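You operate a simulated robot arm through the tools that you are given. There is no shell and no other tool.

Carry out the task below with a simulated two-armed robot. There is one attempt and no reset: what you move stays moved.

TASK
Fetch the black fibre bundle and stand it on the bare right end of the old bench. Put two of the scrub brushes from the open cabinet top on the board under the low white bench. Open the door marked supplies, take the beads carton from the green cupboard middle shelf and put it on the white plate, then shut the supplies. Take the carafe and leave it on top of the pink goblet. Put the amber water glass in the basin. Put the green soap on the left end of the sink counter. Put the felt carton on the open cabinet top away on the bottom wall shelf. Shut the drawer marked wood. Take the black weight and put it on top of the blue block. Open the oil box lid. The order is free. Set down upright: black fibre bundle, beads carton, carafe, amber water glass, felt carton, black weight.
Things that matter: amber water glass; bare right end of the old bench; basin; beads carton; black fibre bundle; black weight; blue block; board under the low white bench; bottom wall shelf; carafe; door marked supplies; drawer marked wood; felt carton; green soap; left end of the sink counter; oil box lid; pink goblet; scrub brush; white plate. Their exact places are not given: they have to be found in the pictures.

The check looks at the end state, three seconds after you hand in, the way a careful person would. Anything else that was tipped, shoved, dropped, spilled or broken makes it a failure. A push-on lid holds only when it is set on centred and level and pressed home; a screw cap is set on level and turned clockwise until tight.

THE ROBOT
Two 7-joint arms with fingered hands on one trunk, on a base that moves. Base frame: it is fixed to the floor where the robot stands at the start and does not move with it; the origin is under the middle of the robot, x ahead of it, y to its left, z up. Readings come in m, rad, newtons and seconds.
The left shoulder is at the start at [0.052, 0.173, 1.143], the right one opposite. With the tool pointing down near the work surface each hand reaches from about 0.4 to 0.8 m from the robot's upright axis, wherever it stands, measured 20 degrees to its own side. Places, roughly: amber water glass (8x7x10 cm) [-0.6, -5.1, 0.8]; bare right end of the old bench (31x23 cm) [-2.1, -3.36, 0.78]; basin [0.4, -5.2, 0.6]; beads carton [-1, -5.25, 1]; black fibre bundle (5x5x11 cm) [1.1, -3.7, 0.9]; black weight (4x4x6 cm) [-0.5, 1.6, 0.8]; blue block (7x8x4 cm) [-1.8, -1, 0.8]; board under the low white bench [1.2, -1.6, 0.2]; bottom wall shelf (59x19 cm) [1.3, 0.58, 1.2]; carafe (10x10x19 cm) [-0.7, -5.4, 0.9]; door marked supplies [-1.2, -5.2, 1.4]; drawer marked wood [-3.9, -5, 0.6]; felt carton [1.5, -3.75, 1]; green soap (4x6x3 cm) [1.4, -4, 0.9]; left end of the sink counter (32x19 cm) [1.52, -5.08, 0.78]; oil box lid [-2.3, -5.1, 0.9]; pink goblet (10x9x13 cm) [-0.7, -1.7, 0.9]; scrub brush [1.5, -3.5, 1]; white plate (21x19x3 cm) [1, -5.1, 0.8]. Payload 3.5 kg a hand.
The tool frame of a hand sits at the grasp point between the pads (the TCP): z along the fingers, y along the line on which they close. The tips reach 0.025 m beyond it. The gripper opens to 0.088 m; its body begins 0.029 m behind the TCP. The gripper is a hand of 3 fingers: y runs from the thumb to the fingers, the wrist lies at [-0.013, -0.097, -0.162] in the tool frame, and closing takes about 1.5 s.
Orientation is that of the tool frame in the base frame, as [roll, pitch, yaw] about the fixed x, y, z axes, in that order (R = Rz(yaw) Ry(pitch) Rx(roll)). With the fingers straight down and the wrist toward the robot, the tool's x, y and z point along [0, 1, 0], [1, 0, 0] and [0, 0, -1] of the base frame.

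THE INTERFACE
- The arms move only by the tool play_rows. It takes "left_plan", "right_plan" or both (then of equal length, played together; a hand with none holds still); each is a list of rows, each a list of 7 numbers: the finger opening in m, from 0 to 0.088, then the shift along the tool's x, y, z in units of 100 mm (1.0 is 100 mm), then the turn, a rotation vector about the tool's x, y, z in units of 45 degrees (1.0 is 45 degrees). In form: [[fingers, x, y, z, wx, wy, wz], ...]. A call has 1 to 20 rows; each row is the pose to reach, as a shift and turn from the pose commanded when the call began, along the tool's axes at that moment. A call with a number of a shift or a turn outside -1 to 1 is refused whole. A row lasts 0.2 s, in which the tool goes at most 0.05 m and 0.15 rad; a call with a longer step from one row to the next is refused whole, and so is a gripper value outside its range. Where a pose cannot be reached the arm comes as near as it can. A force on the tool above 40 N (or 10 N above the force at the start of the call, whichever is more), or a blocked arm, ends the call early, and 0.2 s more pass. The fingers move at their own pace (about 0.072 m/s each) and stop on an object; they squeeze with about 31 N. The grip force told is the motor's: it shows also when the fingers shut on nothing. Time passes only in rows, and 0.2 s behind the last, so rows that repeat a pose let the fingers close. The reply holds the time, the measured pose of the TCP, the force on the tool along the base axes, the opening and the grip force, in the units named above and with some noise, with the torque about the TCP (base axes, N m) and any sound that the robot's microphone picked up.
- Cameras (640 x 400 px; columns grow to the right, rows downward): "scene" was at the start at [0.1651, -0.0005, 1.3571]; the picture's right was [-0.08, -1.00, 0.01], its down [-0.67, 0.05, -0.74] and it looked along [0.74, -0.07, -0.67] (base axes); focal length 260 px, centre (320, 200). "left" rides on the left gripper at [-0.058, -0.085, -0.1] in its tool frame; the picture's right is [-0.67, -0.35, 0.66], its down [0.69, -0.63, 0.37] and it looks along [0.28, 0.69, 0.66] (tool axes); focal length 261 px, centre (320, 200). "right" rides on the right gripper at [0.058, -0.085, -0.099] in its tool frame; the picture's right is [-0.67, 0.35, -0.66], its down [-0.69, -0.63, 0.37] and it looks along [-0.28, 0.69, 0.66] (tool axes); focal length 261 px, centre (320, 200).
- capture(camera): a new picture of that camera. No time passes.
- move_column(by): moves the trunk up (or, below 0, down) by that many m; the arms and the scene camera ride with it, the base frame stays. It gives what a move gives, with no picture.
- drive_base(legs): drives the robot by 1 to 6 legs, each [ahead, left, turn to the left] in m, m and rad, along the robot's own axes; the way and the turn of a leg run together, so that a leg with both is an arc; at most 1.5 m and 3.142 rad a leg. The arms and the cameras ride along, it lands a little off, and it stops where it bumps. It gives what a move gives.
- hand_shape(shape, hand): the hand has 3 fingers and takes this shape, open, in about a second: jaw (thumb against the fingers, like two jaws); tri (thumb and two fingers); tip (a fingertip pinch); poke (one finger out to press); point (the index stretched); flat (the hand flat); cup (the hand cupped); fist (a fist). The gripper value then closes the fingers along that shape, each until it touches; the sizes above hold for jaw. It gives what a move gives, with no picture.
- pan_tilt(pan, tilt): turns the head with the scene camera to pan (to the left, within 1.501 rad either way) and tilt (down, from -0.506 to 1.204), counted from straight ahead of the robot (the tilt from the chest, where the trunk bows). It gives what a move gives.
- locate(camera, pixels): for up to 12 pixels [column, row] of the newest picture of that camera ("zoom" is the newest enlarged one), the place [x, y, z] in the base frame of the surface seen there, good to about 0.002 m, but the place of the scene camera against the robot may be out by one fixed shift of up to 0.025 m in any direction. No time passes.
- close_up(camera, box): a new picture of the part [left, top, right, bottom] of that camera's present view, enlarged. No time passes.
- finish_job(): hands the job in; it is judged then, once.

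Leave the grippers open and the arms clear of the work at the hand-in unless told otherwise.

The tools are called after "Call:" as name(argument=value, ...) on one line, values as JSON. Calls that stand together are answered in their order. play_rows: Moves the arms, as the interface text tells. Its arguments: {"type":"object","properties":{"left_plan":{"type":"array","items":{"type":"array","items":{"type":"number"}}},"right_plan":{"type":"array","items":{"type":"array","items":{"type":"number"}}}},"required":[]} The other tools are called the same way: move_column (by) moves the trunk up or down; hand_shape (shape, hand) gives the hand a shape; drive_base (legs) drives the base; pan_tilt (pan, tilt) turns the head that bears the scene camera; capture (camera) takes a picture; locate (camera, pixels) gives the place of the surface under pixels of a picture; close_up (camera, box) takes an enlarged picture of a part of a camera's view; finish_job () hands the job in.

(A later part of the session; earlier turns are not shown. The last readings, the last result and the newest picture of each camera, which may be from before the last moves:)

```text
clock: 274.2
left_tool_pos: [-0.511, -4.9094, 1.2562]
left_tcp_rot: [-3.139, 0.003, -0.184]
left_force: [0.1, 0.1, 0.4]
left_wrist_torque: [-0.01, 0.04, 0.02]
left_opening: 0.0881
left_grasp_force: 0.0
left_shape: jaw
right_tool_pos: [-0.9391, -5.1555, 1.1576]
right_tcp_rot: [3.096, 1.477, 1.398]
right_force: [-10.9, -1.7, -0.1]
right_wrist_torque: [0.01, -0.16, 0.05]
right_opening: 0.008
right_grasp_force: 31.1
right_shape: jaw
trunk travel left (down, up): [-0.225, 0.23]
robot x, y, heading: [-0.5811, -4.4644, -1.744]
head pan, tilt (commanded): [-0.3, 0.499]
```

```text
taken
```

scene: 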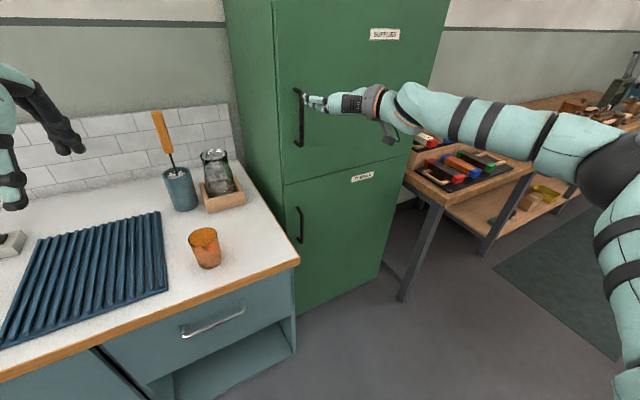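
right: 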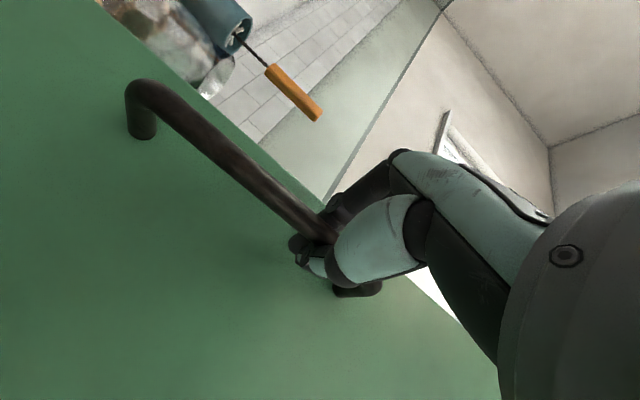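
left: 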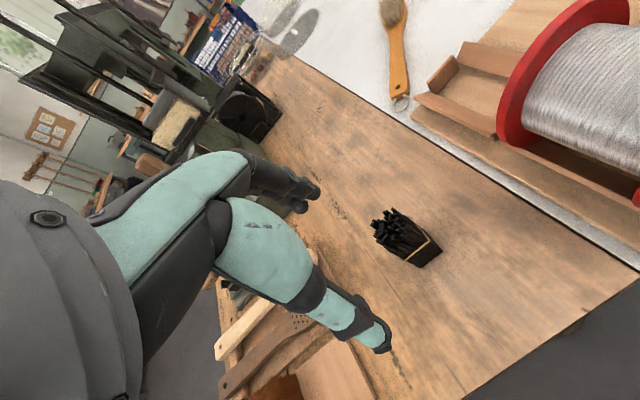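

The bar is gripped. I'll pull the door by driving the base back along the door's arc, in small legs.

Call:
drive_base(legs=[[-0.042, -0.012, 0], [-0.042, -0.018, 0]])

Call:
capture(camera="scene")

```text
clock: 275.6
left_tool_pos: [-0.5256, -4.8265, 1.2556]
left_tcp_rot: [-3.138, 0.004, -0.182]
left_force: [0.3, 0.1, 0.6]
left_wrist_torque: [-0.01, 0.0, 0.0]
left_opening: 0.0877
left_grasp_force: 0.1
left_shape: jaw
right_tool_pos: [-0.9542, -5.0715, 1.1543]
right_tcp_rot: [3.077, 1.474, 1.378]
right_force: [-18.7, -6.5, 0.6]
right_wrist_torque: [0.0, -0.24, 0.13]
right_opening: 0.0095
right_grasp_force: 31.0
right_shape: jaw
trunk travel left (down, up): [-0.225, 0.23]
robot x, y, heading: [-0.5997, -4.3766, -1.741]
head pan, tilt (commanded): [-0.3, 0.499]
```

```text
taken
```

scene: 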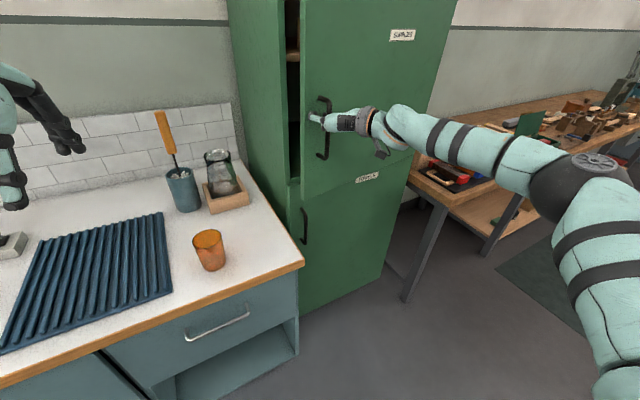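

The door is opening. The sideways force says to go more to the right (west); I'll continue along the arc.

Call:
drive_base(legs=[[-0.037, -0.03, 0], [-0.037, -0.03, 0]])

Call:
capture(camera="scene")

```text
clock: 277.0
left_tool_pos: [-0.5656, -4.7435, 1.2547]
left_tcp_rot: [-3.139, 0.01, -0.184]
left_force: [0.8, -0.6, 0.8]
left_wrist_torque: [0.02, 0.02, -0.03]
left_opening: 0.0877
left_grasp_force: 0.0
left_shape: jaw
right_tool_pos: [-0.9951, -4.9904, 1.1583]
right_tcp_rot: [-3.127, 1.476, 1.459]
right_force: [12.6, 5.1, -10.2]
right_wrist_torque: [-0.05, -0.3, 0.14]
right_opening: 0.0067
right_grasp_force: 31.1
right_shape: jaw
trunk travel left (down, up): [-0.225, 0.23]
robot x, y, heading: [-0.64, -4.2929, -1.743]
head pan, tilt (commanded): [-0.3, 0.499]
```

```text
taken
```

scene: 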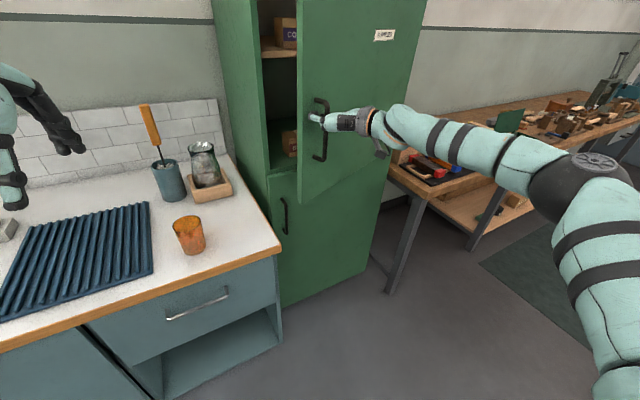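

Call:
drive_base(legs=[[-0.035, -0.026, 0], [-0.035, -0.026, 0], [-0.029, -0.033, 0], [-0.029, -0.034, 0]])

Call:
capture(camera="scene")

```text
clock: 279.4
left_tool_pos: [-0.6608, -4.6009, 1.2528]
left_tcp_rot: [-3.135, 0.007, -0.181]
left_force: [0.4, -0.5, 0.8]
left_wrist_torque: [0.01, 0.02, -0.02]
left_opening: 0.0878
left_grasp_force: 0.0
left_shape: jaw
right_tool_pos: [-1.0931, -4.847, 1.1565]
right_tcp_rot: [3.117, 1.473, 1.417]
right_force: [-15.0, -17.8, 6.9]
right_wrist_torque: [-0.01, -0.42, 0.23]
right_opening: 0.0056
right_grasp_force: 31.2
right_shape: jaw
trunk travel left (down, up): [-0.225, 0.23]
robot x, y, heading: [-0.735, -4.1445, -1.744]
head pan, tilt (commanded): [-0.3, 0.499]
```

```text
taken
```

scene: 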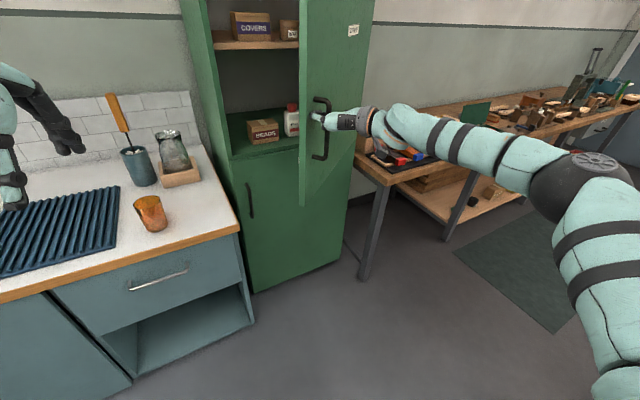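

The door is about 42° open and I can already see the BEADS carton. I'll continue along the arc.

Call:
drive_base(legs=[[-0.02, -0.036, 0], [-0.017, -0.039, 0], [-0.016, -0.04, 0], [-0.014, -0.042, 0]])

Call:
capture(camera="scene")

```text
clock: 281.8
left_tool_pos: [-0.7993, -4.5051, 1.2527]
left_tcp_rot: [-3.136, 0.009, -0.179]
left_force: [0.2, 0.0, -0.1]
left_wrist_torque: [0.02, 0.03, -0.01]
left_opening: 0.0882
left_grasp_force: 0.0
left_shape: jaw
right_tool_pos: [-1.2306, -4.7511, 1.1597]
right_tcp_rot: [3.136, 1.478, 1.436]
right_force: [5.2, 4.1, -13.3]
right_wrist_torque: [-0.03, -0.38, 0.39]
right_opening: 0.0035
right_grasp_force: 31.1
right_shape: jaw
trunk travel left (down, up): [-0.225, 0.23]
robot x, y, heading: [-0.8816, -4.0521, -1.749]
head pan, tilt (commanded): [-0.3, 0.499]
```

```text
taken
```

scene: 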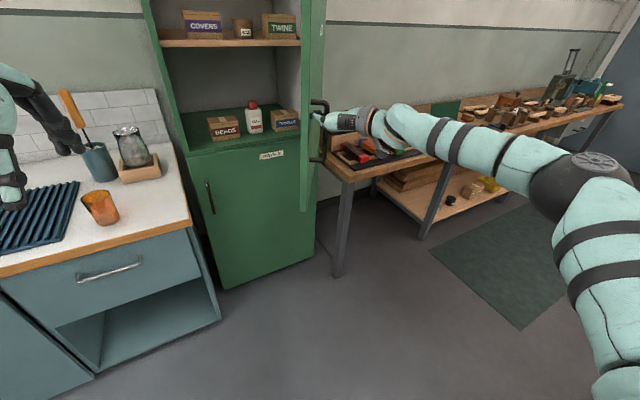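

The door is about 62° open. Two more steps toward 80–85°.

Call:
drive_base(legs=[[-0.008, -0.043, 0], [-0.007, -0.043, 0], [-0.001, -0.043, 0], [0.001, -0.043, 0]])

Call:
capture(camera="scene")

```text
clock: 284.2
left_tool_pos: [-0.9669, -4.4579, 1.2547]
left_tcp_rot: [-3.139, 0.011, -0.179]
left_force: [0.1, -0.3, 0.3]
left_wrist_torque: [0.01, 0.09, -0.02]
left_opening: 0.0878
left_grasp_force: 0.0
left_shape: jaw
right_tool_pos: [-1.3974, -4.7036, 1.1618]
right_tcp_rot: [3.135, 1.48, 1.438]
right_force: [2.9, 12.3, -12.6]
right_wrist_torque: [-0.1, -0.48, 0.12]
right_opening: 0.0013
right_grasp_force: 30.7
right_shape: jaw
trunk travel left (down, up): [-0.225, 0.23]
robot x, y, heading: [-1.0449, -4.0112, -1.742]
head pan, tilt (commanded): [-0.3, 0.499]
```

```text
taken
```

scene: 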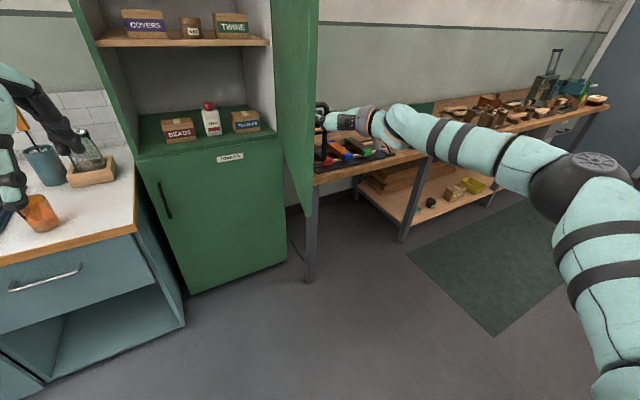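

The door is about 82° open. I'll release the bar with a small opening and draw straight back.

Call:
play_rows(right_plan=[[0.015, 0, 0, 0, 0, 0, 0], [0.03, 0, 0, 0, 0, 0, 0], [0.032, 0, 0, 0, 0, 0, 0], [0.032, 0, 0, 0, 0, 0, 0]])

Call:
capture(camera="right")

```text
clock: 285.2
left_tool_pos: [-0.9722, -4.4575, 1.2568]
left_tcp_rot: [-3.141, 0.005, -0.179]
left_force: [0.1, 0.9, 0.3]
left_wrist_torque: [0.01, 0.01, -0.01]
left_opening: 0.0878
left_grasp_force: 0.0
left_shape: jaw
right_tool_pos: [-1.4017, -4.7045, 1.1619]
right_tcp_rot: [3.076, 1.483, 1.377]
right_force: [-0.7, 0.0, 0.1]
right_wrist_torque: [-0.03, -0.03, -0.02]
right_opening: 0.0318
right_grasp_force: 0.0
right_shape: jaw
trunk travel left (down, up): [-0.225, 0.23]
robot x, y, heading: [-1.0424, -4.009, -1.741]
head pan, tilt (commanded): [-0.3, 0.499]
```

```text
taken
```

right: 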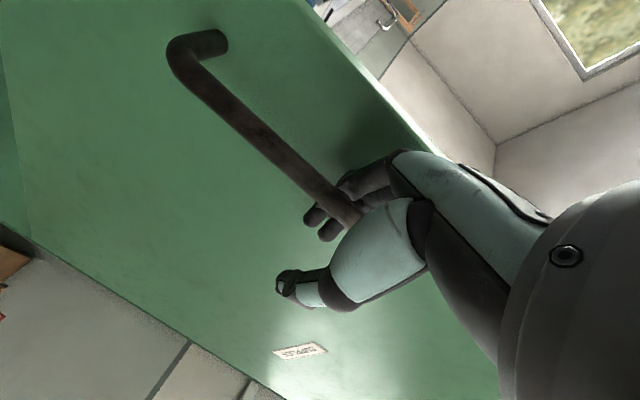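

Call:
drive_base(legs=[[-0.06, -0.011, 0], [-0.09, -0.016, 0]])

Call:
capture(camera="right")

Call:
capture(camera="scene")

```text
clock: 286.8
left_tool_pos: [-0.9735, -4.3057, 1.2542]
left_tcp_rot: [-3.14, 0.003, -0.177]
left_force: [-0.1, -0.3, -0.4]
left_wrist_torque: [0.01, -0.01, 0.04]
left_opening: 0.0878
left_grasp_force: 0.1
left_shape: jaw
right_tool_pos: [-1.4028, -4.5536, 1.1599]
right_tcp_rot: [3.111, 1.479, 1.413]
right_force: [0.8, -0.3, -0.5]
right_wrist_torque: [0.03, 0.01, 0.05]
right_opening: 0.0317
right_grasp_force: 0.1
right_shape: jaw
trunk travel left (down, up): [-0.225, 0.23]
robot x, y, heading: [-1.0469, -3.8602, -1.742]
head pan, tilt (commanded): [-0.3, 0.499]
```

```text
taken
```

right: 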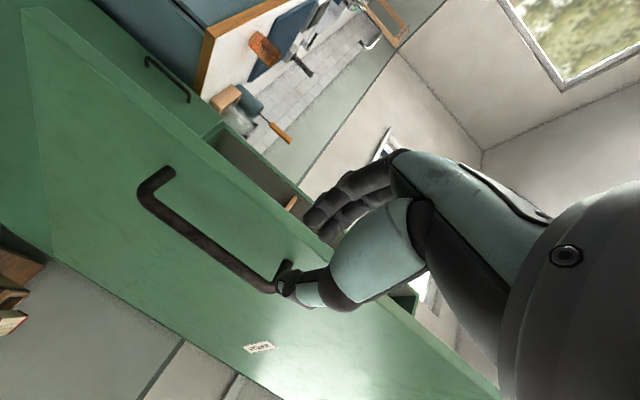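

```text
taken
```

scene: 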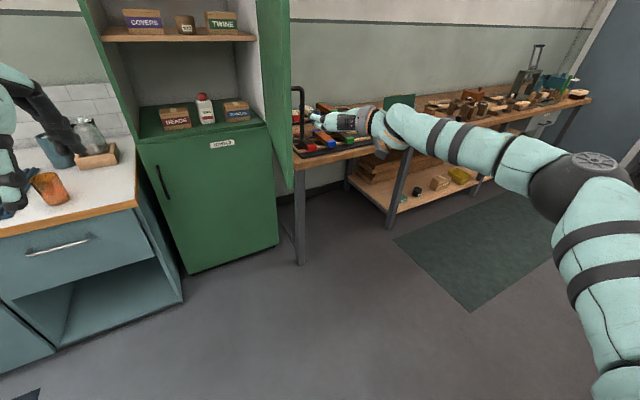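

The hand is free of the handle. I'll move left (east) a bit and bring the right hand back to pointing down.

Call:
drive_base(legs=[[-0.05, 0.33, 0]])

Call:
play_rows(right_plan=[[0.088, 0, 0, 0, 0.1, 0.1, 0.1], [0.088, 0, 0, 0, 0.2, 0.2, 0.2], [0.088, 0, 0, 0, 0.3, 0.3, 0.3], [0.088, 0, 0, 0, 0.4, 0.4, 0.4], [0.088, 0, 0, 0, 0.5, 0.5, 0.5], [0.088, 0, 0, 0, 0.6, 0.6, 0.6], [0.088, 0, 0, 0, 0.7, 0.7, 0.7], [0.088, 0, 0, 0, 0.77, 0.77, 0.77]])

Call:
play_rows(right_plan=[[0.088, 0, 0, 0, 0.1, 0.1, 0.1], [0.088, 0, 0, 0, 0.2, 0.2, 0.2], [0.088, 0, 0, 0, 0.3, 0.3, 0.3], [0.088, 0, 0, 0, 0.4, 0.4, 0.4], [0.088, 0, 0, 0, 0.5, 0.5, 0.5], [0.088, 0, 0, 0, 0.6, 0.6, 0.6], [0.088, 0, 0, 0, 0.7, 0.7, 0.7], [0.088, 0, 0, 0, 0.77, 0.77, 0.77]])

```text
clock: 289.0
left_tool_pos: [-0.6438, -4.3137, 1.2556]
left_tcp_rot: [-3.14, 0.005, -0.183]
left_force: [0.2, -1.0, 0.3]
left_wrist_torque: [0.0, 0.0, -0.01]
left_opening: 0.0876
left_grasp_force: 0.0
left_shape: jaw
right_tool_pos: [-1.0733, -4.5587, 1.1595]
right_tcp_rot: [3.077, 1.48, 1.376]
right_force: [0.4, -0.7, -0.6]
right_wrist_torque: [-0.02, -0.02, 0.01]
right_opening: 0.032
right_grasp_force: 0.0
right_shape: jaw
trunk travel left (down, up): [-0.225, 0.23]
robot x, y, heading: [-0.7163, -3.8642, -1.748]
head pan, tilt (commanded): [-0.3, 0.499]
```

```text
clock: 290.8
left_tool_pos: [-0.6435, -4.3138, 1.2569]
left_tcp_rot: [-3.139, 0.005, -0.185]
left_force: [-0.2, 0.3, 0.7]
left_wrist_torque: [0.01, -0.06, 0.01]
left_opening: 0.0876
left_grasp_force: 0.1
left_shape: jaw
right_tool_pos: [-1.0744, -4.5592, 1.1622]
right_tcp_rot: [2.748, 0.743, 0.42]
right_force: [-0.1, 0.1, 0.2]
right_wrist_torque: [-0.03, 0.0, 0.02]
right_opening: 0.0874
right_grasp_force: 0.0
right_shape: jaw
right hand out of reach, approached as far as the arm can: row 8
trunk travel left (down, up): [-0.225, 0.23]
robot x, y, heading: [-0.7134, -3.8674, -1.744]
head pan, tilt (commanded): [-0.3, 0.499]
```

```text
clock: 292.6
left_tool_pos: [-0.6408, -4.3175, 1.2536]
left_tcp_rot: [-3.138, 0.008, -0.184]
left_force: [0.4, -0.3, 0.1]
left_wrist_torque: [0.04, 0.0, -0.02]
left_opening: 0.0879
left_grasp_force: 0.0
left_shape: jaw
right_tool_pos: [-1.1005, -4.4388, 1.1846]
right_tcp_rot: [-3.127, 0.039, -0.107]
right_force: [0.1, 0.1, 0.4]
right_wrist_torque: [0.03, 0.02, -0.01]
right_opening: 0.088
right_grasp_force: 0.0
right_shape: jaw
right hand out of reach, approached as far as the arm can: row 1, 2, 3, 4, 5, 6, 7, 8
trunk travel left (down, up): [-0.225, 0.23]
robot x, y, heading: [-0.717, -3.8664, -1.744]
head pan, tilt (commanded): [-0.3, 0.499]
```

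The right hand points down again. Now I'll locate the BEADS carton and the cupboard interior.

Call:
pan_tilt(pan=-0.15, tilt=0.3)

Call:
capture(camera="scene")

Call:
close_up(camera="scene", box=[200, 60, 400, 200])

```text
clock: 293.4
left_tool_pos: [-0.642, -4.3137, 1.2559]
left_tcp_rot: [-3.14, 0.005, -0.183]
left_force: [-0.5, -0.2, 0.6]
left_wrist_torque: [0.04, 0.01, 0.01]
left_opening: 0.0879
left_grasp_force: 0.0
left_shape: jaw
right_tool_pos: [-1.1034, -4.4345, 1.1839]
right_tcp_rot: [-3.131, 0.039, -0.105]
right_force: [-0.6, 0.2, -0.3]
right_wrist_torque: [0.01, -0.02, -0.01]
right_opening: 0.0881
right_grasp_force: 0.0
right_shape: jaw
trunk travel left (down, up): [-0.225, 0.23]
robot x, y, heading: [-0.7173, -3.8636, -1.742]
head pan, tilt (commanded): [-0.15, 0.3]
```

```text
taken
```

scene: 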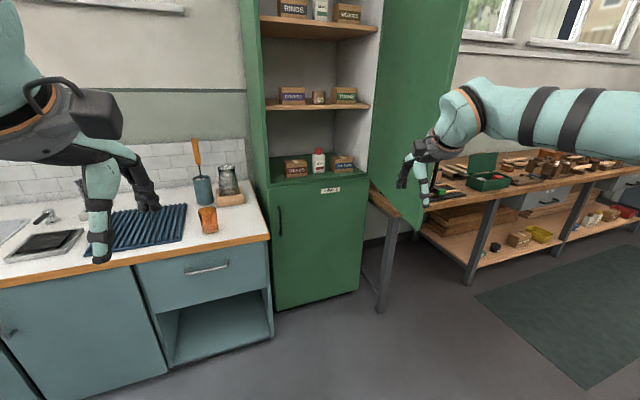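

```text
2.86 times, centred on (300, 130) of scene
```

zoom: 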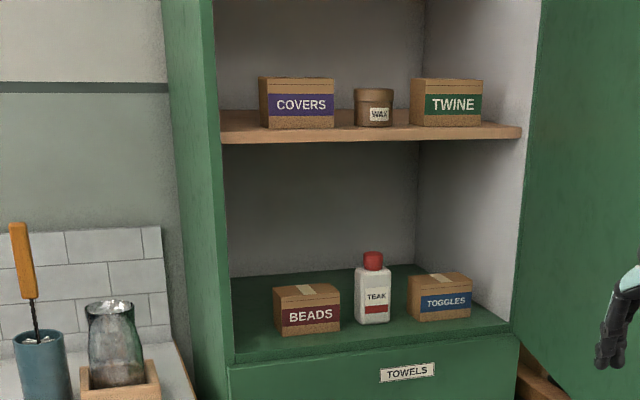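

Call:
locate(camera="zoom", pixels=[[310, 315], [275, 292], [340, 290], [305, 288], [282, 335], [338, 330], [372, 290], [235, 355], [515, 325], [225, 130], [520, 132], [440, 300]])

```text
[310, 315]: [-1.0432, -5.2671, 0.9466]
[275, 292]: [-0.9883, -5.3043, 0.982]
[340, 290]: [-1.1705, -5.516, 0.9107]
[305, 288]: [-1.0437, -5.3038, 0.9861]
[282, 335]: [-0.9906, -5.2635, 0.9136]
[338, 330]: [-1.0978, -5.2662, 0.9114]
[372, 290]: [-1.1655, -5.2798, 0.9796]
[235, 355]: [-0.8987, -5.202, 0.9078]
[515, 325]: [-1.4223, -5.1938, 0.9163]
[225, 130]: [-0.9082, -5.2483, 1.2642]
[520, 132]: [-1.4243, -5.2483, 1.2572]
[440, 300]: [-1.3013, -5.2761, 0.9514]
```

BEADS stands at about x -0.99…-1.10, front y≈-5.266, z 0.91–0.985, on the level just above the lower door. I'll turn square to the cupboard and approach to y≈-4.4.

Call:
drive_base(legs=[[0, 0, 0.174], [0.53, -0.18, 0]])

Call:
pan_tilt(pan=-0.1, tilt=0.45)

Call:
capture(camera="scene")

Call:
capture(camera="right")

```text
clock: 297.3
left_tool_pos: [-0.7421, -4.8272, 1.2562]
left_tcp_rot: [-3.14, 0.005, -0.006]
left_force: [-0.8, 0.1, 0.1]
left_wrist_torque: [0.01, -0.02, 0.0]
left_opening: 0.0877
left_grasp_force: 0.0
left_shape: jaw
right_tool_pos: [-1.1741, -5.0277, 1.187]
right_tcp_rot: [-3.134, 0.039, 0.068]
right_force: [-0.6, 0.3, -0.2]
right_wrist_torque: [0.0, 0.03, 0.01]
right_opening: 0.0883
right_grasp_force: 0.0
right_shape: jaw
trunk travel left (down, up): [-0.225, 0.23]
robot x, y, heading: [-0.8888, -4.3992, -1.569]
head pan, tilt (commanded): [-0.15, 0.3]
```

```text
clock: 298.0
left_tool_pos: [-0.7434, -4.8279, 1.2552]
left_tcp_rot: [-3.14, 0.006, -0.006]
left_force: [-0.4, 0.4, 0.6]
left_wrist_torque: [0.02, 0.04, 0.0]
left_opening: 0.088
left_grasp_force: 0.0
left_shape: jaw
right_tool_pos: [-1.1746, -5.0283, 1.1856]
right_tcp_rot: [-3.132, 0.037, 0.071]
right_force: [0.5, 0.3, -0.2]
right_wrist_torque: [0.0, -0.02, 0.0]
right_opening: 0.0878
right_grasp_force: 0.1
right_shape: jaw
trunk travel left (down, up): [-0.225, 0.23]
robot x, y, heading: [-0.8887, -4.3997, -1.567]
head pan, tilt (commanded): [-0.099, 0.45]
```

```text
taken
```

scene: 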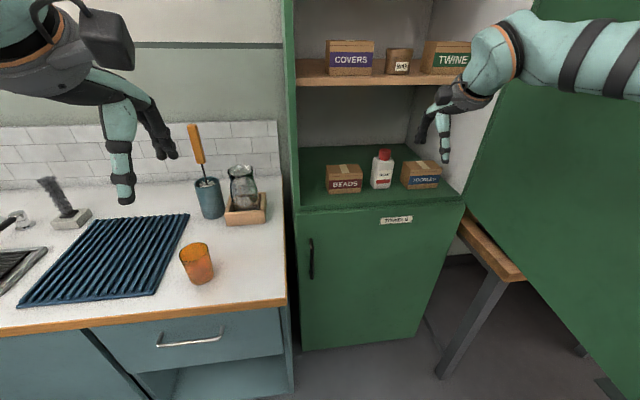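

```text
taken
```

right: 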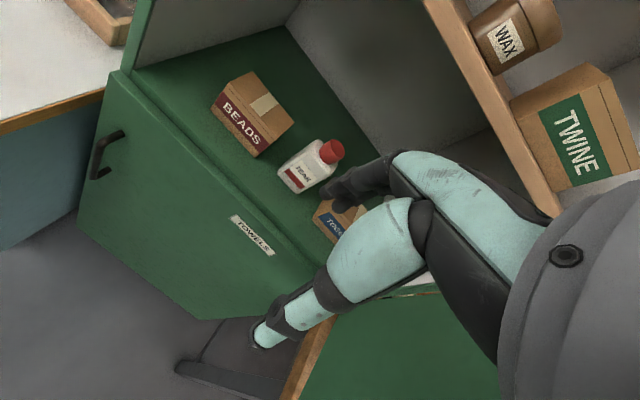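

Call:
close_up(camera="right", box=[196, 60, 356, 200])

```text
2.86 times, centred on (276, 130) of right
```

zoom: 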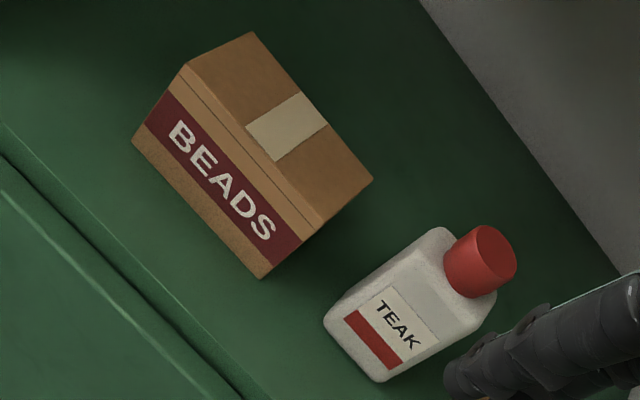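

Call:
locate(camera="zoom", pixels=[[188, 68], [252, 35], [368, 180], [318, 222], [135, 135], [262, 275], [280, 130], [480, 250], [425, 240], [330, 325], [200, 350], [340, 250]])

```text
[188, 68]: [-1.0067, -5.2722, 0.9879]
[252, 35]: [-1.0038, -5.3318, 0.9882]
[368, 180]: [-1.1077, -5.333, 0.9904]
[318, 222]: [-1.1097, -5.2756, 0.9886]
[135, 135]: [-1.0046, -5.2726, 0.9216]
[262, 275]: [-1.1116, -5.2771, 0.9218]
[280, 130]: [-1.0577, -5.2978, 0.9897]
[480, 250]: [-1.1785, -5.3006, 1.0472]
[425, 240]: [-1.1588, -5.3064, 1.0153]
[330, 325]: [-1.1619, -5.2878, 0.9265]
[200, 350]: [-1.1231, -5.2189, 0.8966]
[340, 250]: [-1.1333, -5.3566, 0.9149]
```

BEADS: 10.4 cm wide, 6 cm deep, top z 0.989, centre (-1.057, -5.303). I'll grip it front-to-back. First I align the right hand in front of it and lower it to z≈1.06.

Call:
play_rows(right_plan=[[0.088, 0.25, 0, 0.2, 0, 0.02, 0.03], [0.088, 0.5, 0, 0.45, 0, 0.047, 0.06], [0.088, 0.75, 0, 0.7, 0, 0.047, 0.09], [0.088, 1.0, 0, 0.95, 0, 0.047, 0.09]])

Call:
capture(camera="right")

```text
clock: 299.0
left_tool_pos: [-0.7421, -4.8288, 1.255]
left_tcp_rot: [-3.139, 0.005, -0.004]
left_force: [0.2, 0.1, 0.3]
left_wrist_torque: [0.0, 0.01, 0.02]
left_opening: 0.0878
left_grasp_force: 0.0
left_shape: jaw
right_tool_pos: [-1.0779, -5.0214, 1.0879]
right_tcp_rot: [-3.134, -0.001, -0.003]
right_force: [0.0, 0.3, 1.4]
right_wrist_torque: [-0.01, -0.02, -0.02]
right_opening: 0.088
right_grasp_force: 0.0
right_shape: jaw
trunk travel left (down, up): [-0.225, 0.23]
robot x, y, heading: [-0.8918, -4.4023, -1.563]
head pan, tilt (commanded): [-0.099, 0.45]
```

```text
taken
```

right: 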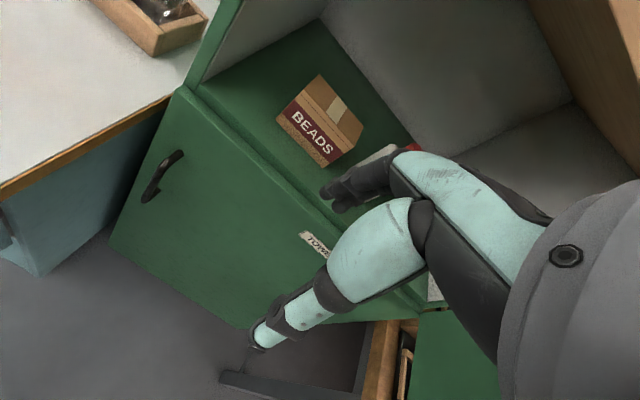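

Orientation is clean. I'll roll ahead 14 cm, then reach in over the carton.

Call:
drive_base(legs=[[0.14, 0.01, 0]])

Call:
play_rows(right_plan=[[0.088, 0.05, 0.25, 0.1, 0, 0, 0], [0.088, 0.1, 0.5, 0.2, 0, 0, 0], [0.088, 0.1, 0.75, 0.35, 0, 0, 0], [0.088, 0.1, 1.0, 0.45, 0, 0, 0]])

Call:
capture(camera="right")

Call:
capture(camera="scene")

```text
clock: 300.3
left_tool_pos: [-0.7322, -4.9632, 1.2569]
left_tcp_rot: [3.14, 0.006, -0.006]
left_force: [-0.2, 0.6, -0.5]
left_wrist_torque: [0.03, 0.0, 0.04]
left_opening: 0.0876
left_grasp_force: 0.0
left_shape: jaw
right_tool_pos: [-1.0683, -5.1568, 1.0888]
right_tcp_rot: [-3.135, 0.004, 0.002]
right_force: [-0.1, 0.1, -0.5]
right_wrist_torque: [-0.01, -0.05, -0.01]
right_opening: 0.0879
right_grasp_force: 0.0
right_shape: jaw
trunk travel left (down, up): [-0.225, 0.23]
robot x, y, heading: [-0.8849, -4.5367, -1.569]
head pan, tilt (commanded): [-0.099, 0.45]
```

```text
clock: 301.3
left_tool_pos: [-0.7323, -4.9651, 1.2549]
left_tcp_rot: [-3.141, 0.006, -0.006]
left_force: [-0.7, 0.5, -0.9]
left_wrist_torque: [0.04, -0.01, -0.01]
left_opening: 0.0877
left_grasp_force: 0.1
left_shape: jaw
right_tool_pos: [-1.0586, -5.2583, 1.0439]
right_tcp_rot: [-3.133, 0.0, 0.0]
right_force: [0.0, 0.3, -0.1]
right_wrist_torque: [0.0, 0.0, 0.0]
right_opening: 0.0881
right_grasp_force: 0.2
right_shape: jaw
trunk travel left (down, up): [-0.225, 0.23]
robot x, y, heading: [-0.8822, -4.5393, -1.571]
head pan, tilt (commanded): [-0.099, 0.45]
```

```text
taken
```

right: 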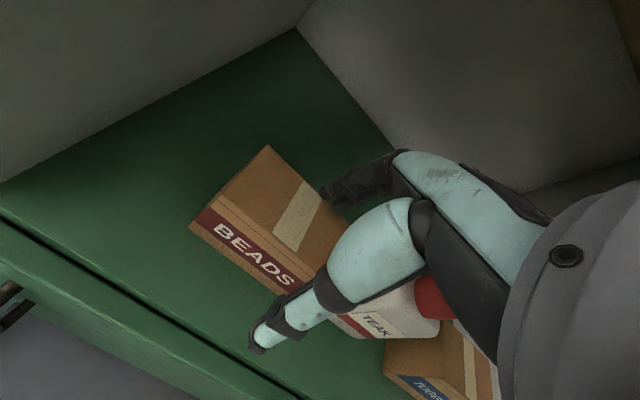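

```text
taken
```

scene: 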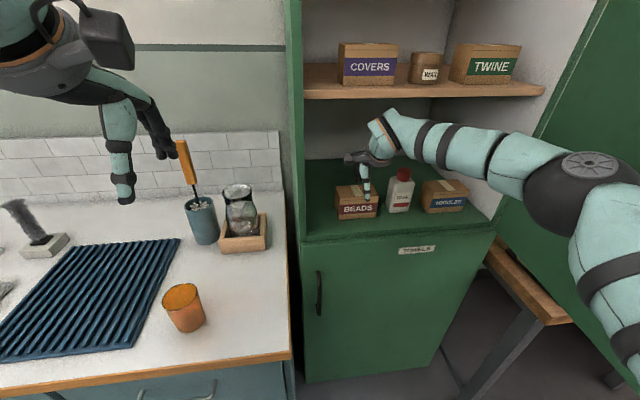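

Now forward 4.5 cm over the carton, then down and close.

Call:
play_rows(right_plan=[[0.088, 0.015, 0.25, 0.0, 0, 0, 0], [0.088, 0.015, 0.447, 0.0, 0, 0, 0], [0.088, 0.015, 0.447, 0.3, 0, 0, 0], [0.088, 0.015, 0.447, 0.6, 0, 0, 0], [0.088, 0.015, 0.447, 0.77, 0, 0, 0], [0.088, 0.015, 0.447, 0.77, 0, 0, 0]])

Call:
capture(camera="right")

```text
clock: 302.7
left_tool_pos: [-0.732, -4.9631, 1.257]
left_tcp_rot: [-3.141, 0.006, -0.005]
left_force: [-0.1, 0.7, -0.3]
left_wrist_torque: [0.0, -0.04, -0.02]
left_opening: 0.0876
left_grasp_force: 0.2
left_shape: jaw
right_tool_pos: [-1.0654, -5.2918, 0.9719]
right_tcp_rot: [-3.138, 0.002, 0.001]
right_force: [1.5, -2.9, 11.0]
right_wrist_torque: [-0.12, -0.01, 0.0]
right_opening: 0.0878
right_grasp_force: 0.0
right_shape: jaw
right hand out of reach, approached as far as the arm can: row 2, 3, 4, 5, 6
trunk travel left (down, up): [-0.225, 0.23]
robot x, y, heading: [-0.8799, -4.5395, -1.569]
head pan, tilt (commanded): [-0.099, 0.45]
```

```text
taken
```

right: 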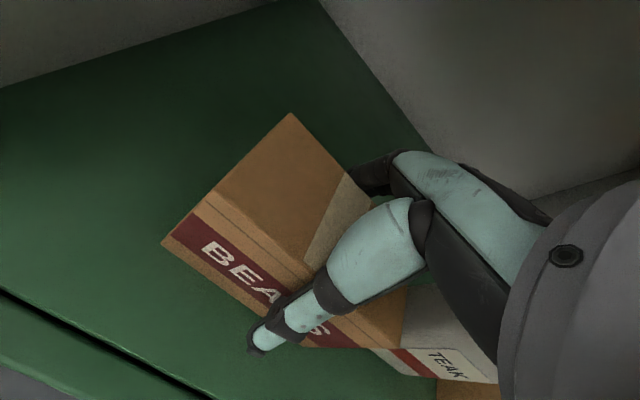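

I reached the arm's limit and feel a light contact (11 N). I'll lift back up, check the carton, and roll the base 4 cm closer.

Call:
play_rows(right_plan=[[0.088, 0, 0, -0.3, 0, 0, 0], [0.088, 0, 0, -0.6, 0, 0, 0], [0.088, 0, 0, -0.75, 0, 0, 0]])

Call:
drive_base(legs=[[0.045, 0, 0]])

Call:
capture(camera="right")

```text
clock: 303.5
left_tool_pos: [-0.7338, -4.9653, 1.2566]
left_tcp_rot: [3.142, 0.005, -0.005]
left_force: [-0.2, 0.0, -0.3]
left_wrist_torque: [0.03, 0.01, 0.01]
left_opening: 0.0878
left_grasp_force: 0.0
left_shape: jaw
right_tool_pos: [-1.0666, -5.2894, 1.0213]
right_tcp_rot: [-3.134, 0.002, -0.003]
right_force: [0.0, 0.4, -0.1]
right_wrist_torque: [-0.01, 0.0, -0.02]
right_opening: 0.088
right_grasp_force: 0.1
right_shape: jaw
right hand out of reach, approached as far as the arm can: row 2, 3
trunk travel left (down, up): [-0.225, 0.23]
robot x, y, heading: [-0.885, -4.5407, -1.568]
head pan, tilt (commanded): [-0.099, 0.45]
```

```text
clock: 304.4
left_tool_pos: [-0.7316, -5.0055, 1.2581]
left_tcp_rot: [3.137, 0.005, -0.006]
left_force: [-0.2, 0.4, 0.4]
left_wrist_torque: [0.02, -0.02, 0.03]
left_opening: 0.0877
left_grasp_force: 0.1
left_shape: jaw
right_tool_pos: [-1.0664, -5.3295, 1.0268]
right_tcp_rot: [-3.141, 0.003, -0.004]
right_force: [-0.3, 0.2, 0.3]
right_wrist_torque: [0.01, 0.0, -0.02]
right_opening: 0.0884
right_grasp_force: 0.1
right_shape: jaw
trunk travel left (down, up): [-0.225, 0.23]
robot x, y, heading: [-0.8766, -4.5813, -1.57]
head pan, tilt (commanded): [-0.099, 0.45]
```

```text
taken
```

right: 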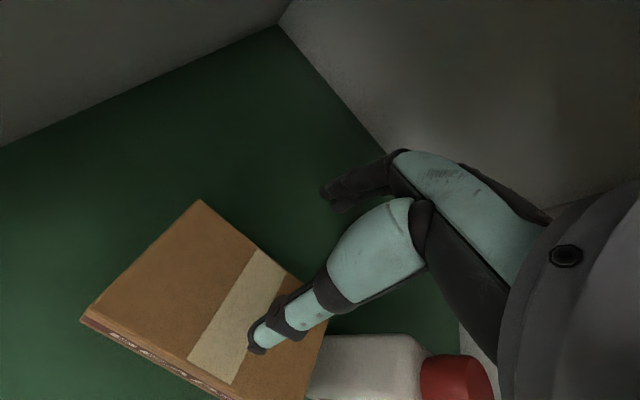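

Call:
locate(camera="right", pixels=[[86, 316], [198, 206], [250, 246], [296, 280], [190, 260], [130, 330], [240, 300], [258, 345], [325, 190], [320, 345], [425, 355]])

```text
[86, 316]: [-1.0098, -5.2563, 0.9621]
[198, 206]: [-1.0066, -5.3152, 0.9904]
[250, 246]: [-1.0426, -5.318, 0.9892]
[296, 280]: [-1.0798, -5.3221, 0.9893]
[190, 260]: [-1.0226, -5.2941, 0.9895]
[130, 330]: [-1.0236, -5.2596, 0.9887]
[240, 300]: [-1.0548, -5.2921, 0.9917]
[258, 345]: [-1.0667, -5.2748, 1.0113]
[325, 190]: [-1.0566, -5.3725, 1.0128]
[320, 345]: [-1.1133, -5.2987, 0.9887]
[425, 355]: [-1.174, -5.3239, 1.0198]
```

The carton got nudged about 1.4 cm toward me and turned ~5°, still upright. I'll shift the hand back over its centre (-1.059, -5.290), align, then descend.

Call:
play_rows(right_plan=[[0.088, 0.04, -0.2, -0.05, 0, 0, -0.06], [0.088, 0.074, -0.395, -0.05, 0, 0, -0.12], [0.088, 0.074, -0.395, -0.05, 0, 0, -0.12]])

Call:
capture(camera="right")

```text
clock: 305.2
left_tool_pos: [-0.7328, -5.0123, 1.2549]
left_tcp_rot: [-3.14, 0.005, -0.007]
left_force: [0.7, -0.7, 0.2]
left_wrist_torque: [0.0, 0.06, -0.03]
left_opening: 0.0879
left_grasp_force: 0.1
left_shape: jaw
right_tool_pos: [-1.0585, -5.2951, 1.0263]
right_tcp_rot: [-3.134, 0.001, 0.094]
right_force: [0.2, -0.3, 0.3]
right_wrist_torque: [0.01, 0.02, -0.04]
right_opening: 0.0879
right_grasp_force: 0.2
right_shape: jaw
trunk travel left (down, up): [-0.225, 0.23]
robot x, y, heading: [-0.8803, -4.5801, -1.567]
head pan, tilt (commanded): [-0.099, 0.45]
```

```text
taken
```

right: 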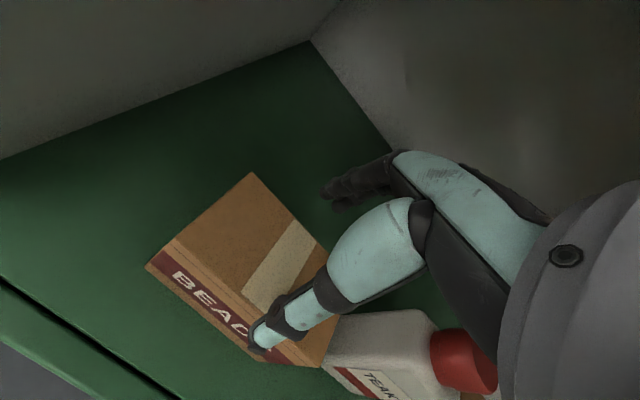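

Call:
locate(camera="right", pixels=[[250, 175], [290, 212], [325, 250], [176, 240], [215, 280], [250, 310], [150, 265], [320, 362], [258, 342], [325, 192], [340, 208]])

```text
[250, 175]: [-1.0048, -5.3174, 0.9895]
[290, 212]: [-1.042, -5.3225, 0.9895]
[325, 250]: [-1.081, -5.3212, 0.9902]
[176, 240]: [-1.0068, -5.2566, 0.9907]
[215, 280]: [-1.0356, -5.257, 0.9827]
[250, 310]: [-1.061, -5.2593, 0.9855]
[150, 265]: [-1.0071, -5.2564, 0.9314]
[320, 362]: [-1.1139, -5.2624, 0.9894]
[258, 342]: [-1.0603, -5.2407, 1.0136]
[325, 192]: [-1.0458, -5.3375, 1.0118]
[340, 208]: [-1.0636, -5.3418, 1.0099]
```

Call:
play_rows(right_plan=[[0.088, 0, -0.055, 0.0, 0, 0, 0.04], [0.088, 0, -0.055, 0.2, 0, 0, 0.05], [0.088, 0, -0.055, 0.4, 0, 0, 0.05], [0.088, 0, -0.055, 0.6, 0, 0, 0.05], [0.088, 0, -0.055, 0.6, 0, 0, 0.05]])

Call:
capture(camera="right")

```text
clock: 306.4
left_tool_pos: [-0.7327, -5.008, 1.2566]
left_tcp_rot: [-3.141, 0.005, -0.007]
left_force: [-0.4, -0.1, -0.7]
left_wrist_torque: [0.0, 0.0, 0.02]
left_opening: 0.0878
left_grasp_force: 0.0
left_shape: jaw
right_tool_pos: [-1.0604, -5.2891, 0.9705]
right_tcp_rot: [3.14, 0.0, 0.051]
right_force: [-0.3, -5.3, 15.5]
right_wrist_torque: [-0.24, -0.12, -0.06]
right_opening: 0.088
right_grasp_force: 0.2
right_shape: jaw
trunk travel left (down, up): [-0.225, 0.23]
robot x, y, heading: [-0.8807, -4.5816, -1.56]
head pan, tilt (commanded): [-0.099, 0.45]
```

```text
taken
```

right: 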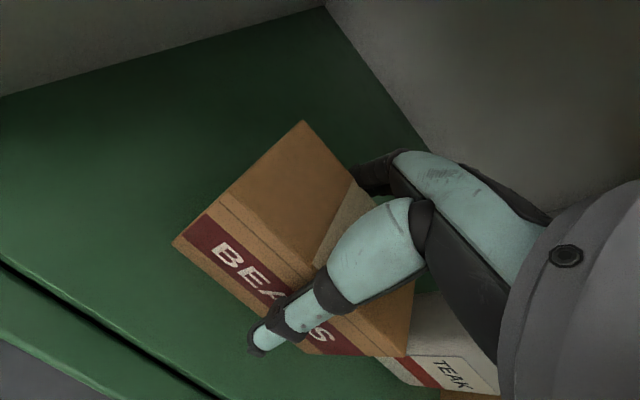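

The top edges touch the inside of the hand, so this is deep enough. I'll rise 6 mm and close.

Call:
play_rows(right_plan=[[0.088, 0, 0, -0.06, 0, 0, 0], [0.088, 0, 0, -0.06, 0, 0, 0], [0.0, 0, 0, -0.06, 0, 0, 0], [0.0, 0, 0, -0.06, 0, 0, 0], [0.0, 0, 0, -0.06, 0, 0, 0], [0.0, 0, 0, -0.06, 0, 0, 0], [0.0, 0, 0, -0.06, 0, 0, 0]])

Call:
capture(camera="right")

```text
clock: 308.0
left_tool_pos: [-0.7326, -5.0091, 1.2568]
left_tcp_rot: [-3.14, 0.005, -0.006]
left_force: [0.9, -0.5, 0.2]
left_wrist_torque: [-0.02, 0.01, 0.0]
left_opening: 0.0877
left_grasp_force: 0.1
left_shape: jaw
right_tool_pos: [-1.0594, -5.2881, 0.9751]
right_tcp_rot: [-3.136, 0.0, 0.052]
right_force: [0.7, 0.0, 0.1]
right_wrist_torque: [-0.05, 0.0, 0.02]
right_opening: 0.062
right_grasp_force: 30.9
right_shape: jaw
trunk travel left (down, up): [-0.225, 0.23]
robot x, y, heading: [-0.8796, -4.5829, -1.566]
head pan, tilt (commanded): [-0.099, 0.45]
```

```text
taken
```

right: 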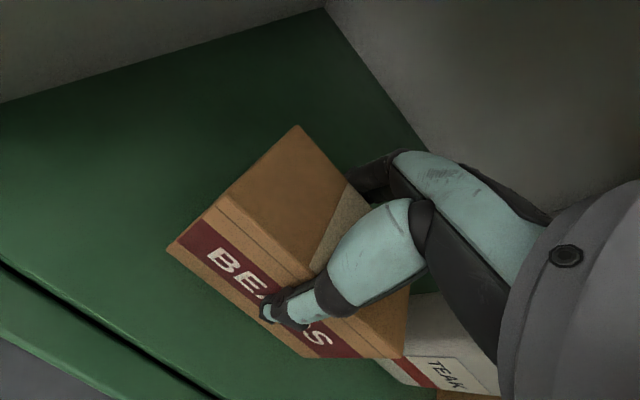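

Gripped (0.062). I'll lift it 5 cm and back the base straight out.

Call:
play_rows(right_plan=[[0, 0, 0, -0.2, 0, 0, 0], [0, 0, 0, -0.4, 0, 0, 0], [0, 0, 0, -0.5, 0, 0, 0], [0, 0, -0.2, -0.5, 0, 0, 0]])

Call:
drive_base(legs=[[-0.35, 0, 0]])

Call:
capture(camera="scene")

Call:
capture(camera="right")

```text
clock: 309.0
left_tool_pos: [-0.7332, -5.0089, 1.2574]
left_tcp_rot: [-3.141, 0.005, -0.007]
left_force: [0.0, 0.3, 0.2]
left_wrist_torque: [0.0, 0.0, -0.02]
left_opening: 0.0875
left_grasp_force: 0.0
left_shape: jaw
right_tool_pos: [-1.0607, -5.2693, 1.0238]
right_tcp_rot: [-3.137, 0.001, 0.052]
right_force: [-0.1, -0.6, -1.4]
right_wrist_torque: [-0.03, 0.0, 0.03]
right_opening: 0.062
right_grasp_force: 30.7
right_shape: jaw
trunk travel left (down, up): [-0.225, 0.23]
robot x, y, heading: [-0.8816, -4.5807, -1.572]
head pan, tilt (commanded): [-0.099, 0.45]
```

```text
clock: 311.3
left_tool_pos: [-0.7338, -4.6598, 1.2555]
left_tcp_rot: [-3.141, 0.005, -0.008]
left_force: [0.5, 0.5, 0.5]
left_wrist_torque: [-0.02, -0.04, -0.01]
left_opening: 0.0879
left_grasp_force: 0.0
left_shape: jaw
right_tool_pos: [-1.0643, -4.9189, 1.0228]
right_tcp_rot: [-3.134, 0.001, 0.048]
right_force: [0.2, -0.6, -1.8]
right_wrist_torque: [0.02, 0.0, 0.02]
right_opening: 0.0615
right_grasp_force: 31.2
right_shape: jaw
trunk travel left (down, up): [-0.225, 0.23]
robot x, y, heading: [-0.8812, -4.2319, -1.577]
head pan, tilt (commanded): [-0.099, 0.45]
```

```text
taken
```

scene: 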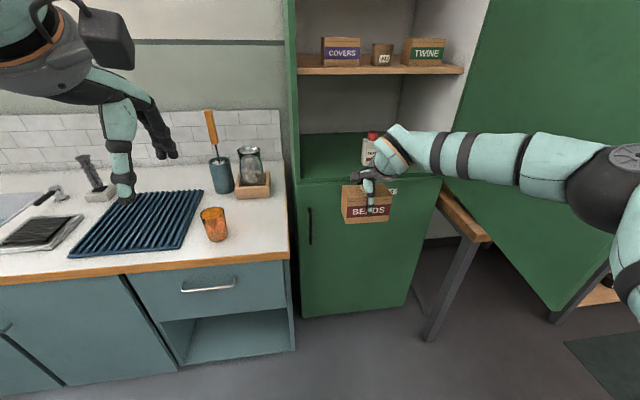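

```text
taken
```

right: 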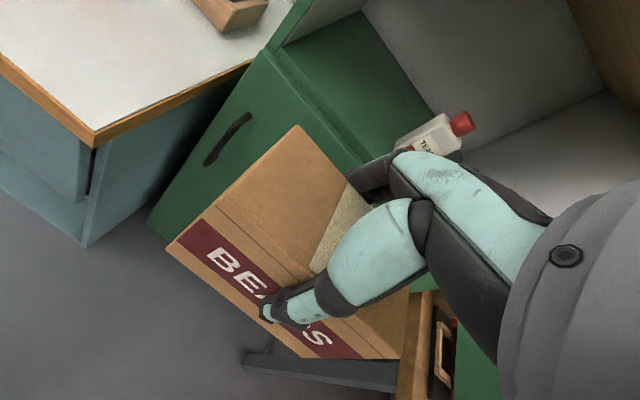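

The carton is out; the bottle behind stays upright. I'll draw the right hand in close, then use the left hand for the amber glass on the way.

Call:
play_rows(right_plan=[[0, 0, -0.3, -0.2, 0, 0, 0], [0, 0, -0.6, -0.4, 0, 0, 0], [0, 0, -0.8, -0.7, 0, 0, 0], [0, 0, -1.0, -1.0, 0, 0, 0]])

Call:
play_rows(right_plan=[[0, 0, -0.3, -0.1, 0, 0, 0], [0, 0, -0.6, -0.2, 0, 0, 0], [0, 0, -0.8, -0.3, 0, 0, 0]])

Call:
drive_base(legs=[[0.2, 0.12, 0]])

Call:
pan_tilt(pan=0.1, tilt=0.6)

Call:
capture(camera="left")

Call:
capture(camera="scene")

```text
clock: 312.3
left_tool_pos: [-0.734, -4.6581, 1.2549]
left_tcp_rot: [-3.141, 0.005, -0.012]
left_force: [0.2, 0.3, 0.2]
left_wrist_torque: [0.02, 0.02, -0.01]
left_opening: 0.0879
left_grasp_force: 0.1
left_shape: jaw
right_tool_pos: [-1.0688, -4.8176, 1.1246]
right_tcp_rot: [-3.135, 0.002, 0.045]
right_force: [-0.7, 0.4, -1.2]
right_wrist_torque: [-0.01, 0.0, 0.0]
right_opening: 0.0618
right_grasp_force: 31.0
right_shape: jaw
trunk travel left (down, up): [-0.225, 0.23]
robot x, y, heading: [-0.8819, -4.2314, -1.569]
head pan, tilt (commanded): [-0.099, 0.45]
```

```text
clock: 313.1
left_tool_pos: [-0.7344, -4.6595, 1.2554]
left_tcp_rot: [-3.139, 0.005, -0.01]
left_force: [0.2, -0.2, 0.1]
left_wrist_torque: [0.0, 0.02, 0.0]
left_opening: 0.0877
left_grasp_force: 0.1
left_shape: jaw
right_tool_pos: [-1.074, -4.738, 1.1543]
right_tcp_rot: [-3.136, -0.001, 0.048]
right_force: [-0.5, -0.3, -1.8]
right_wrist_torque: [0.0, 0.02, 0.02]
right_opening: 0.0616
right_grasp_force: 31.0
right_shape: jaw
trunk travel left (down, up): [-0.225, 0.23]
robot x, y, heading: [-0.8824, -4.2312, -1.573]
head pan, tilt (commanded): [-0.099, 0.45]
```

```text
clock: 314.8
left_tool_pos: [-0.6178, -4.8618, 1.2565]
left_tcp_rot: [3.141, 0.003, -0.01]
left_force: [1.4, 0.4, 0.2]
left_wrist_torque: [-0.02, -0.01, -0.01]
left_opening: 0.0878
left_grasp_force: 0.1
left_shape: jaw
right_tool_pos: [-0.9552, -4.9425, 1.1554]
right_tcp_rot: [-3.136, -0.001, 0.051]
right_force: [-0.2, -0.8, -1.7]
right_wrist_torque: [-0.02, -0.01, 0.02]
right_opening: 0.0621
right_grasp_force: 31.2
right_shape: jaw
trunk travel left (down, up): [-0.225, 0.23]
robot x, y, heading: [-0.7598, -4.4368, -1.573]
head pan, tilt (commanded): [-0.099, 0.45]
```

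```text
clock: 315.6
left_tool_pos: [-0.6163, -4.8636, 1.2553]
left_tcp_rot: [-3.14, 0.006, -0.009]
left_force: [-0.2, -0.3, 0.9]
left_wrist_torque: [0.0, 0.02, 0.03]
left_opening: 0.0878
left_grasp_force: 0.0
left_shape: jaw
right_tool_pos: [-0.9556, -4.9432, 1.1558]
right_tcp_rot: [-3.137, -0.003, 0.05]
right_force: [-0.5, -0.1, -1.8]
right_wrist_torque: [-0.01, -0.01, 0.01]
right_opening: 0.062
right_grasp_force: 30.9
right_shape: jaw
trunk travel left (down, up): [-0.225, 0.23]
robot x, y, heading: [-0.7645, -4.4361, -1.572]
head pan, tilt (commanded): [0.099, 0.6]
```

```text
taken
```

left: 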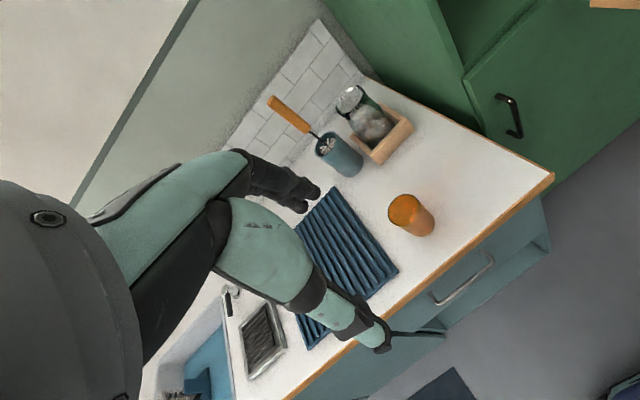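

```text
taken
```

scene: 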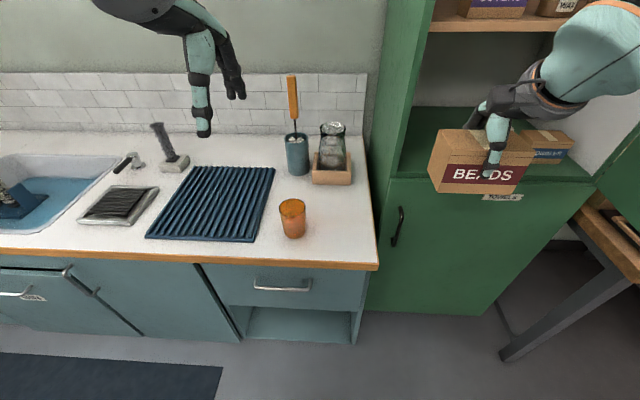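

The amber glass is at (410,215) in the left camera. I'll enlarge and locate its rim.

Call:
close_up(camera="left", box=[370, 180, 450, 245])

Call:
locate(camera="left", pixels=[[404, 194], [390, 210], [398, 224], [420, 208], [424, 232], [433, 218], [408, 236], [440, 200], [460, 150], [380, 260]])

```text
6.15 times, centred on (410, 212) of left
```

zoom: 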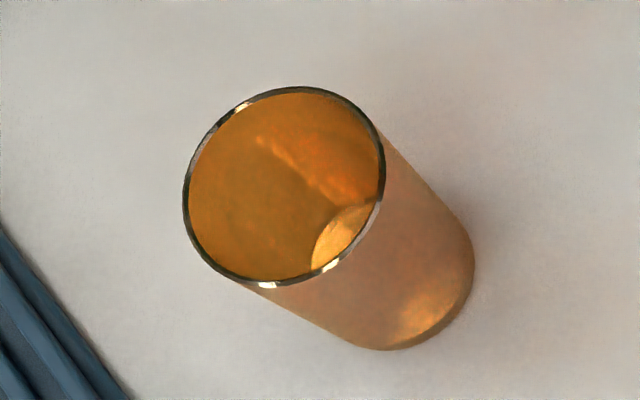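

```text
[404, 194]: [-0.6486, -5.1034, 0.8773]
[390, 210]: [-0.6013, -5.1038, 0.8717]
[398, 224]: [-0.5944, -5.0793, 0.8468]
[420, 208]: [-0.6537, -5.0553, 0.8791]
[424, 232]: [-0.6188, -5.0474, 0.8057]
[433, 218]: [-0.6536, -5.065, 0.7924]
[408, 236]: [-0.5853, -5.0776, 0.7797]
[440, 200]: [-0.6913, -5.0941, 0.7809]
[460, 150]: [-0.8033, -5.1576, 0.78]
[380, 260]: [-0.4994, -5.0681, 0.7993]
```

Call:
locate(camera="zoom", pixels=[[300, 89], [186, 205], [265, 284], [383, 175], [335, 262], [213, 130], [358, 118], [207, 258], [345, 340], [468, 260], [385, 348]])

```text
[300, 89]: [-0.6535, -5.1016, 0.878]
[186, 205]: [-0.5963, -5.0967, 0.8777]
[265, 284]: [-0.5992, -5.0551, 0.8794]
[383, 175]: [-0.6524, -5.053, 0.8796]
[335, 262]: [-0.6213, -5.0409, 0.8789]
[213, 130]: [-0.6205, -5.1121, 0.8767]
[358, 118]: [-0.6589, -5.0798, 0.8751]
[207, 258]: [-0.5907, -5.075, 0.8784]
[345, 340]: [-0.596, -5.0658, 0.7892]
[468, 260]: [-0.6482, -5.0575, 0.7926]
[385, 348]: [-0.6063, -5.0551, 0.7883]
```

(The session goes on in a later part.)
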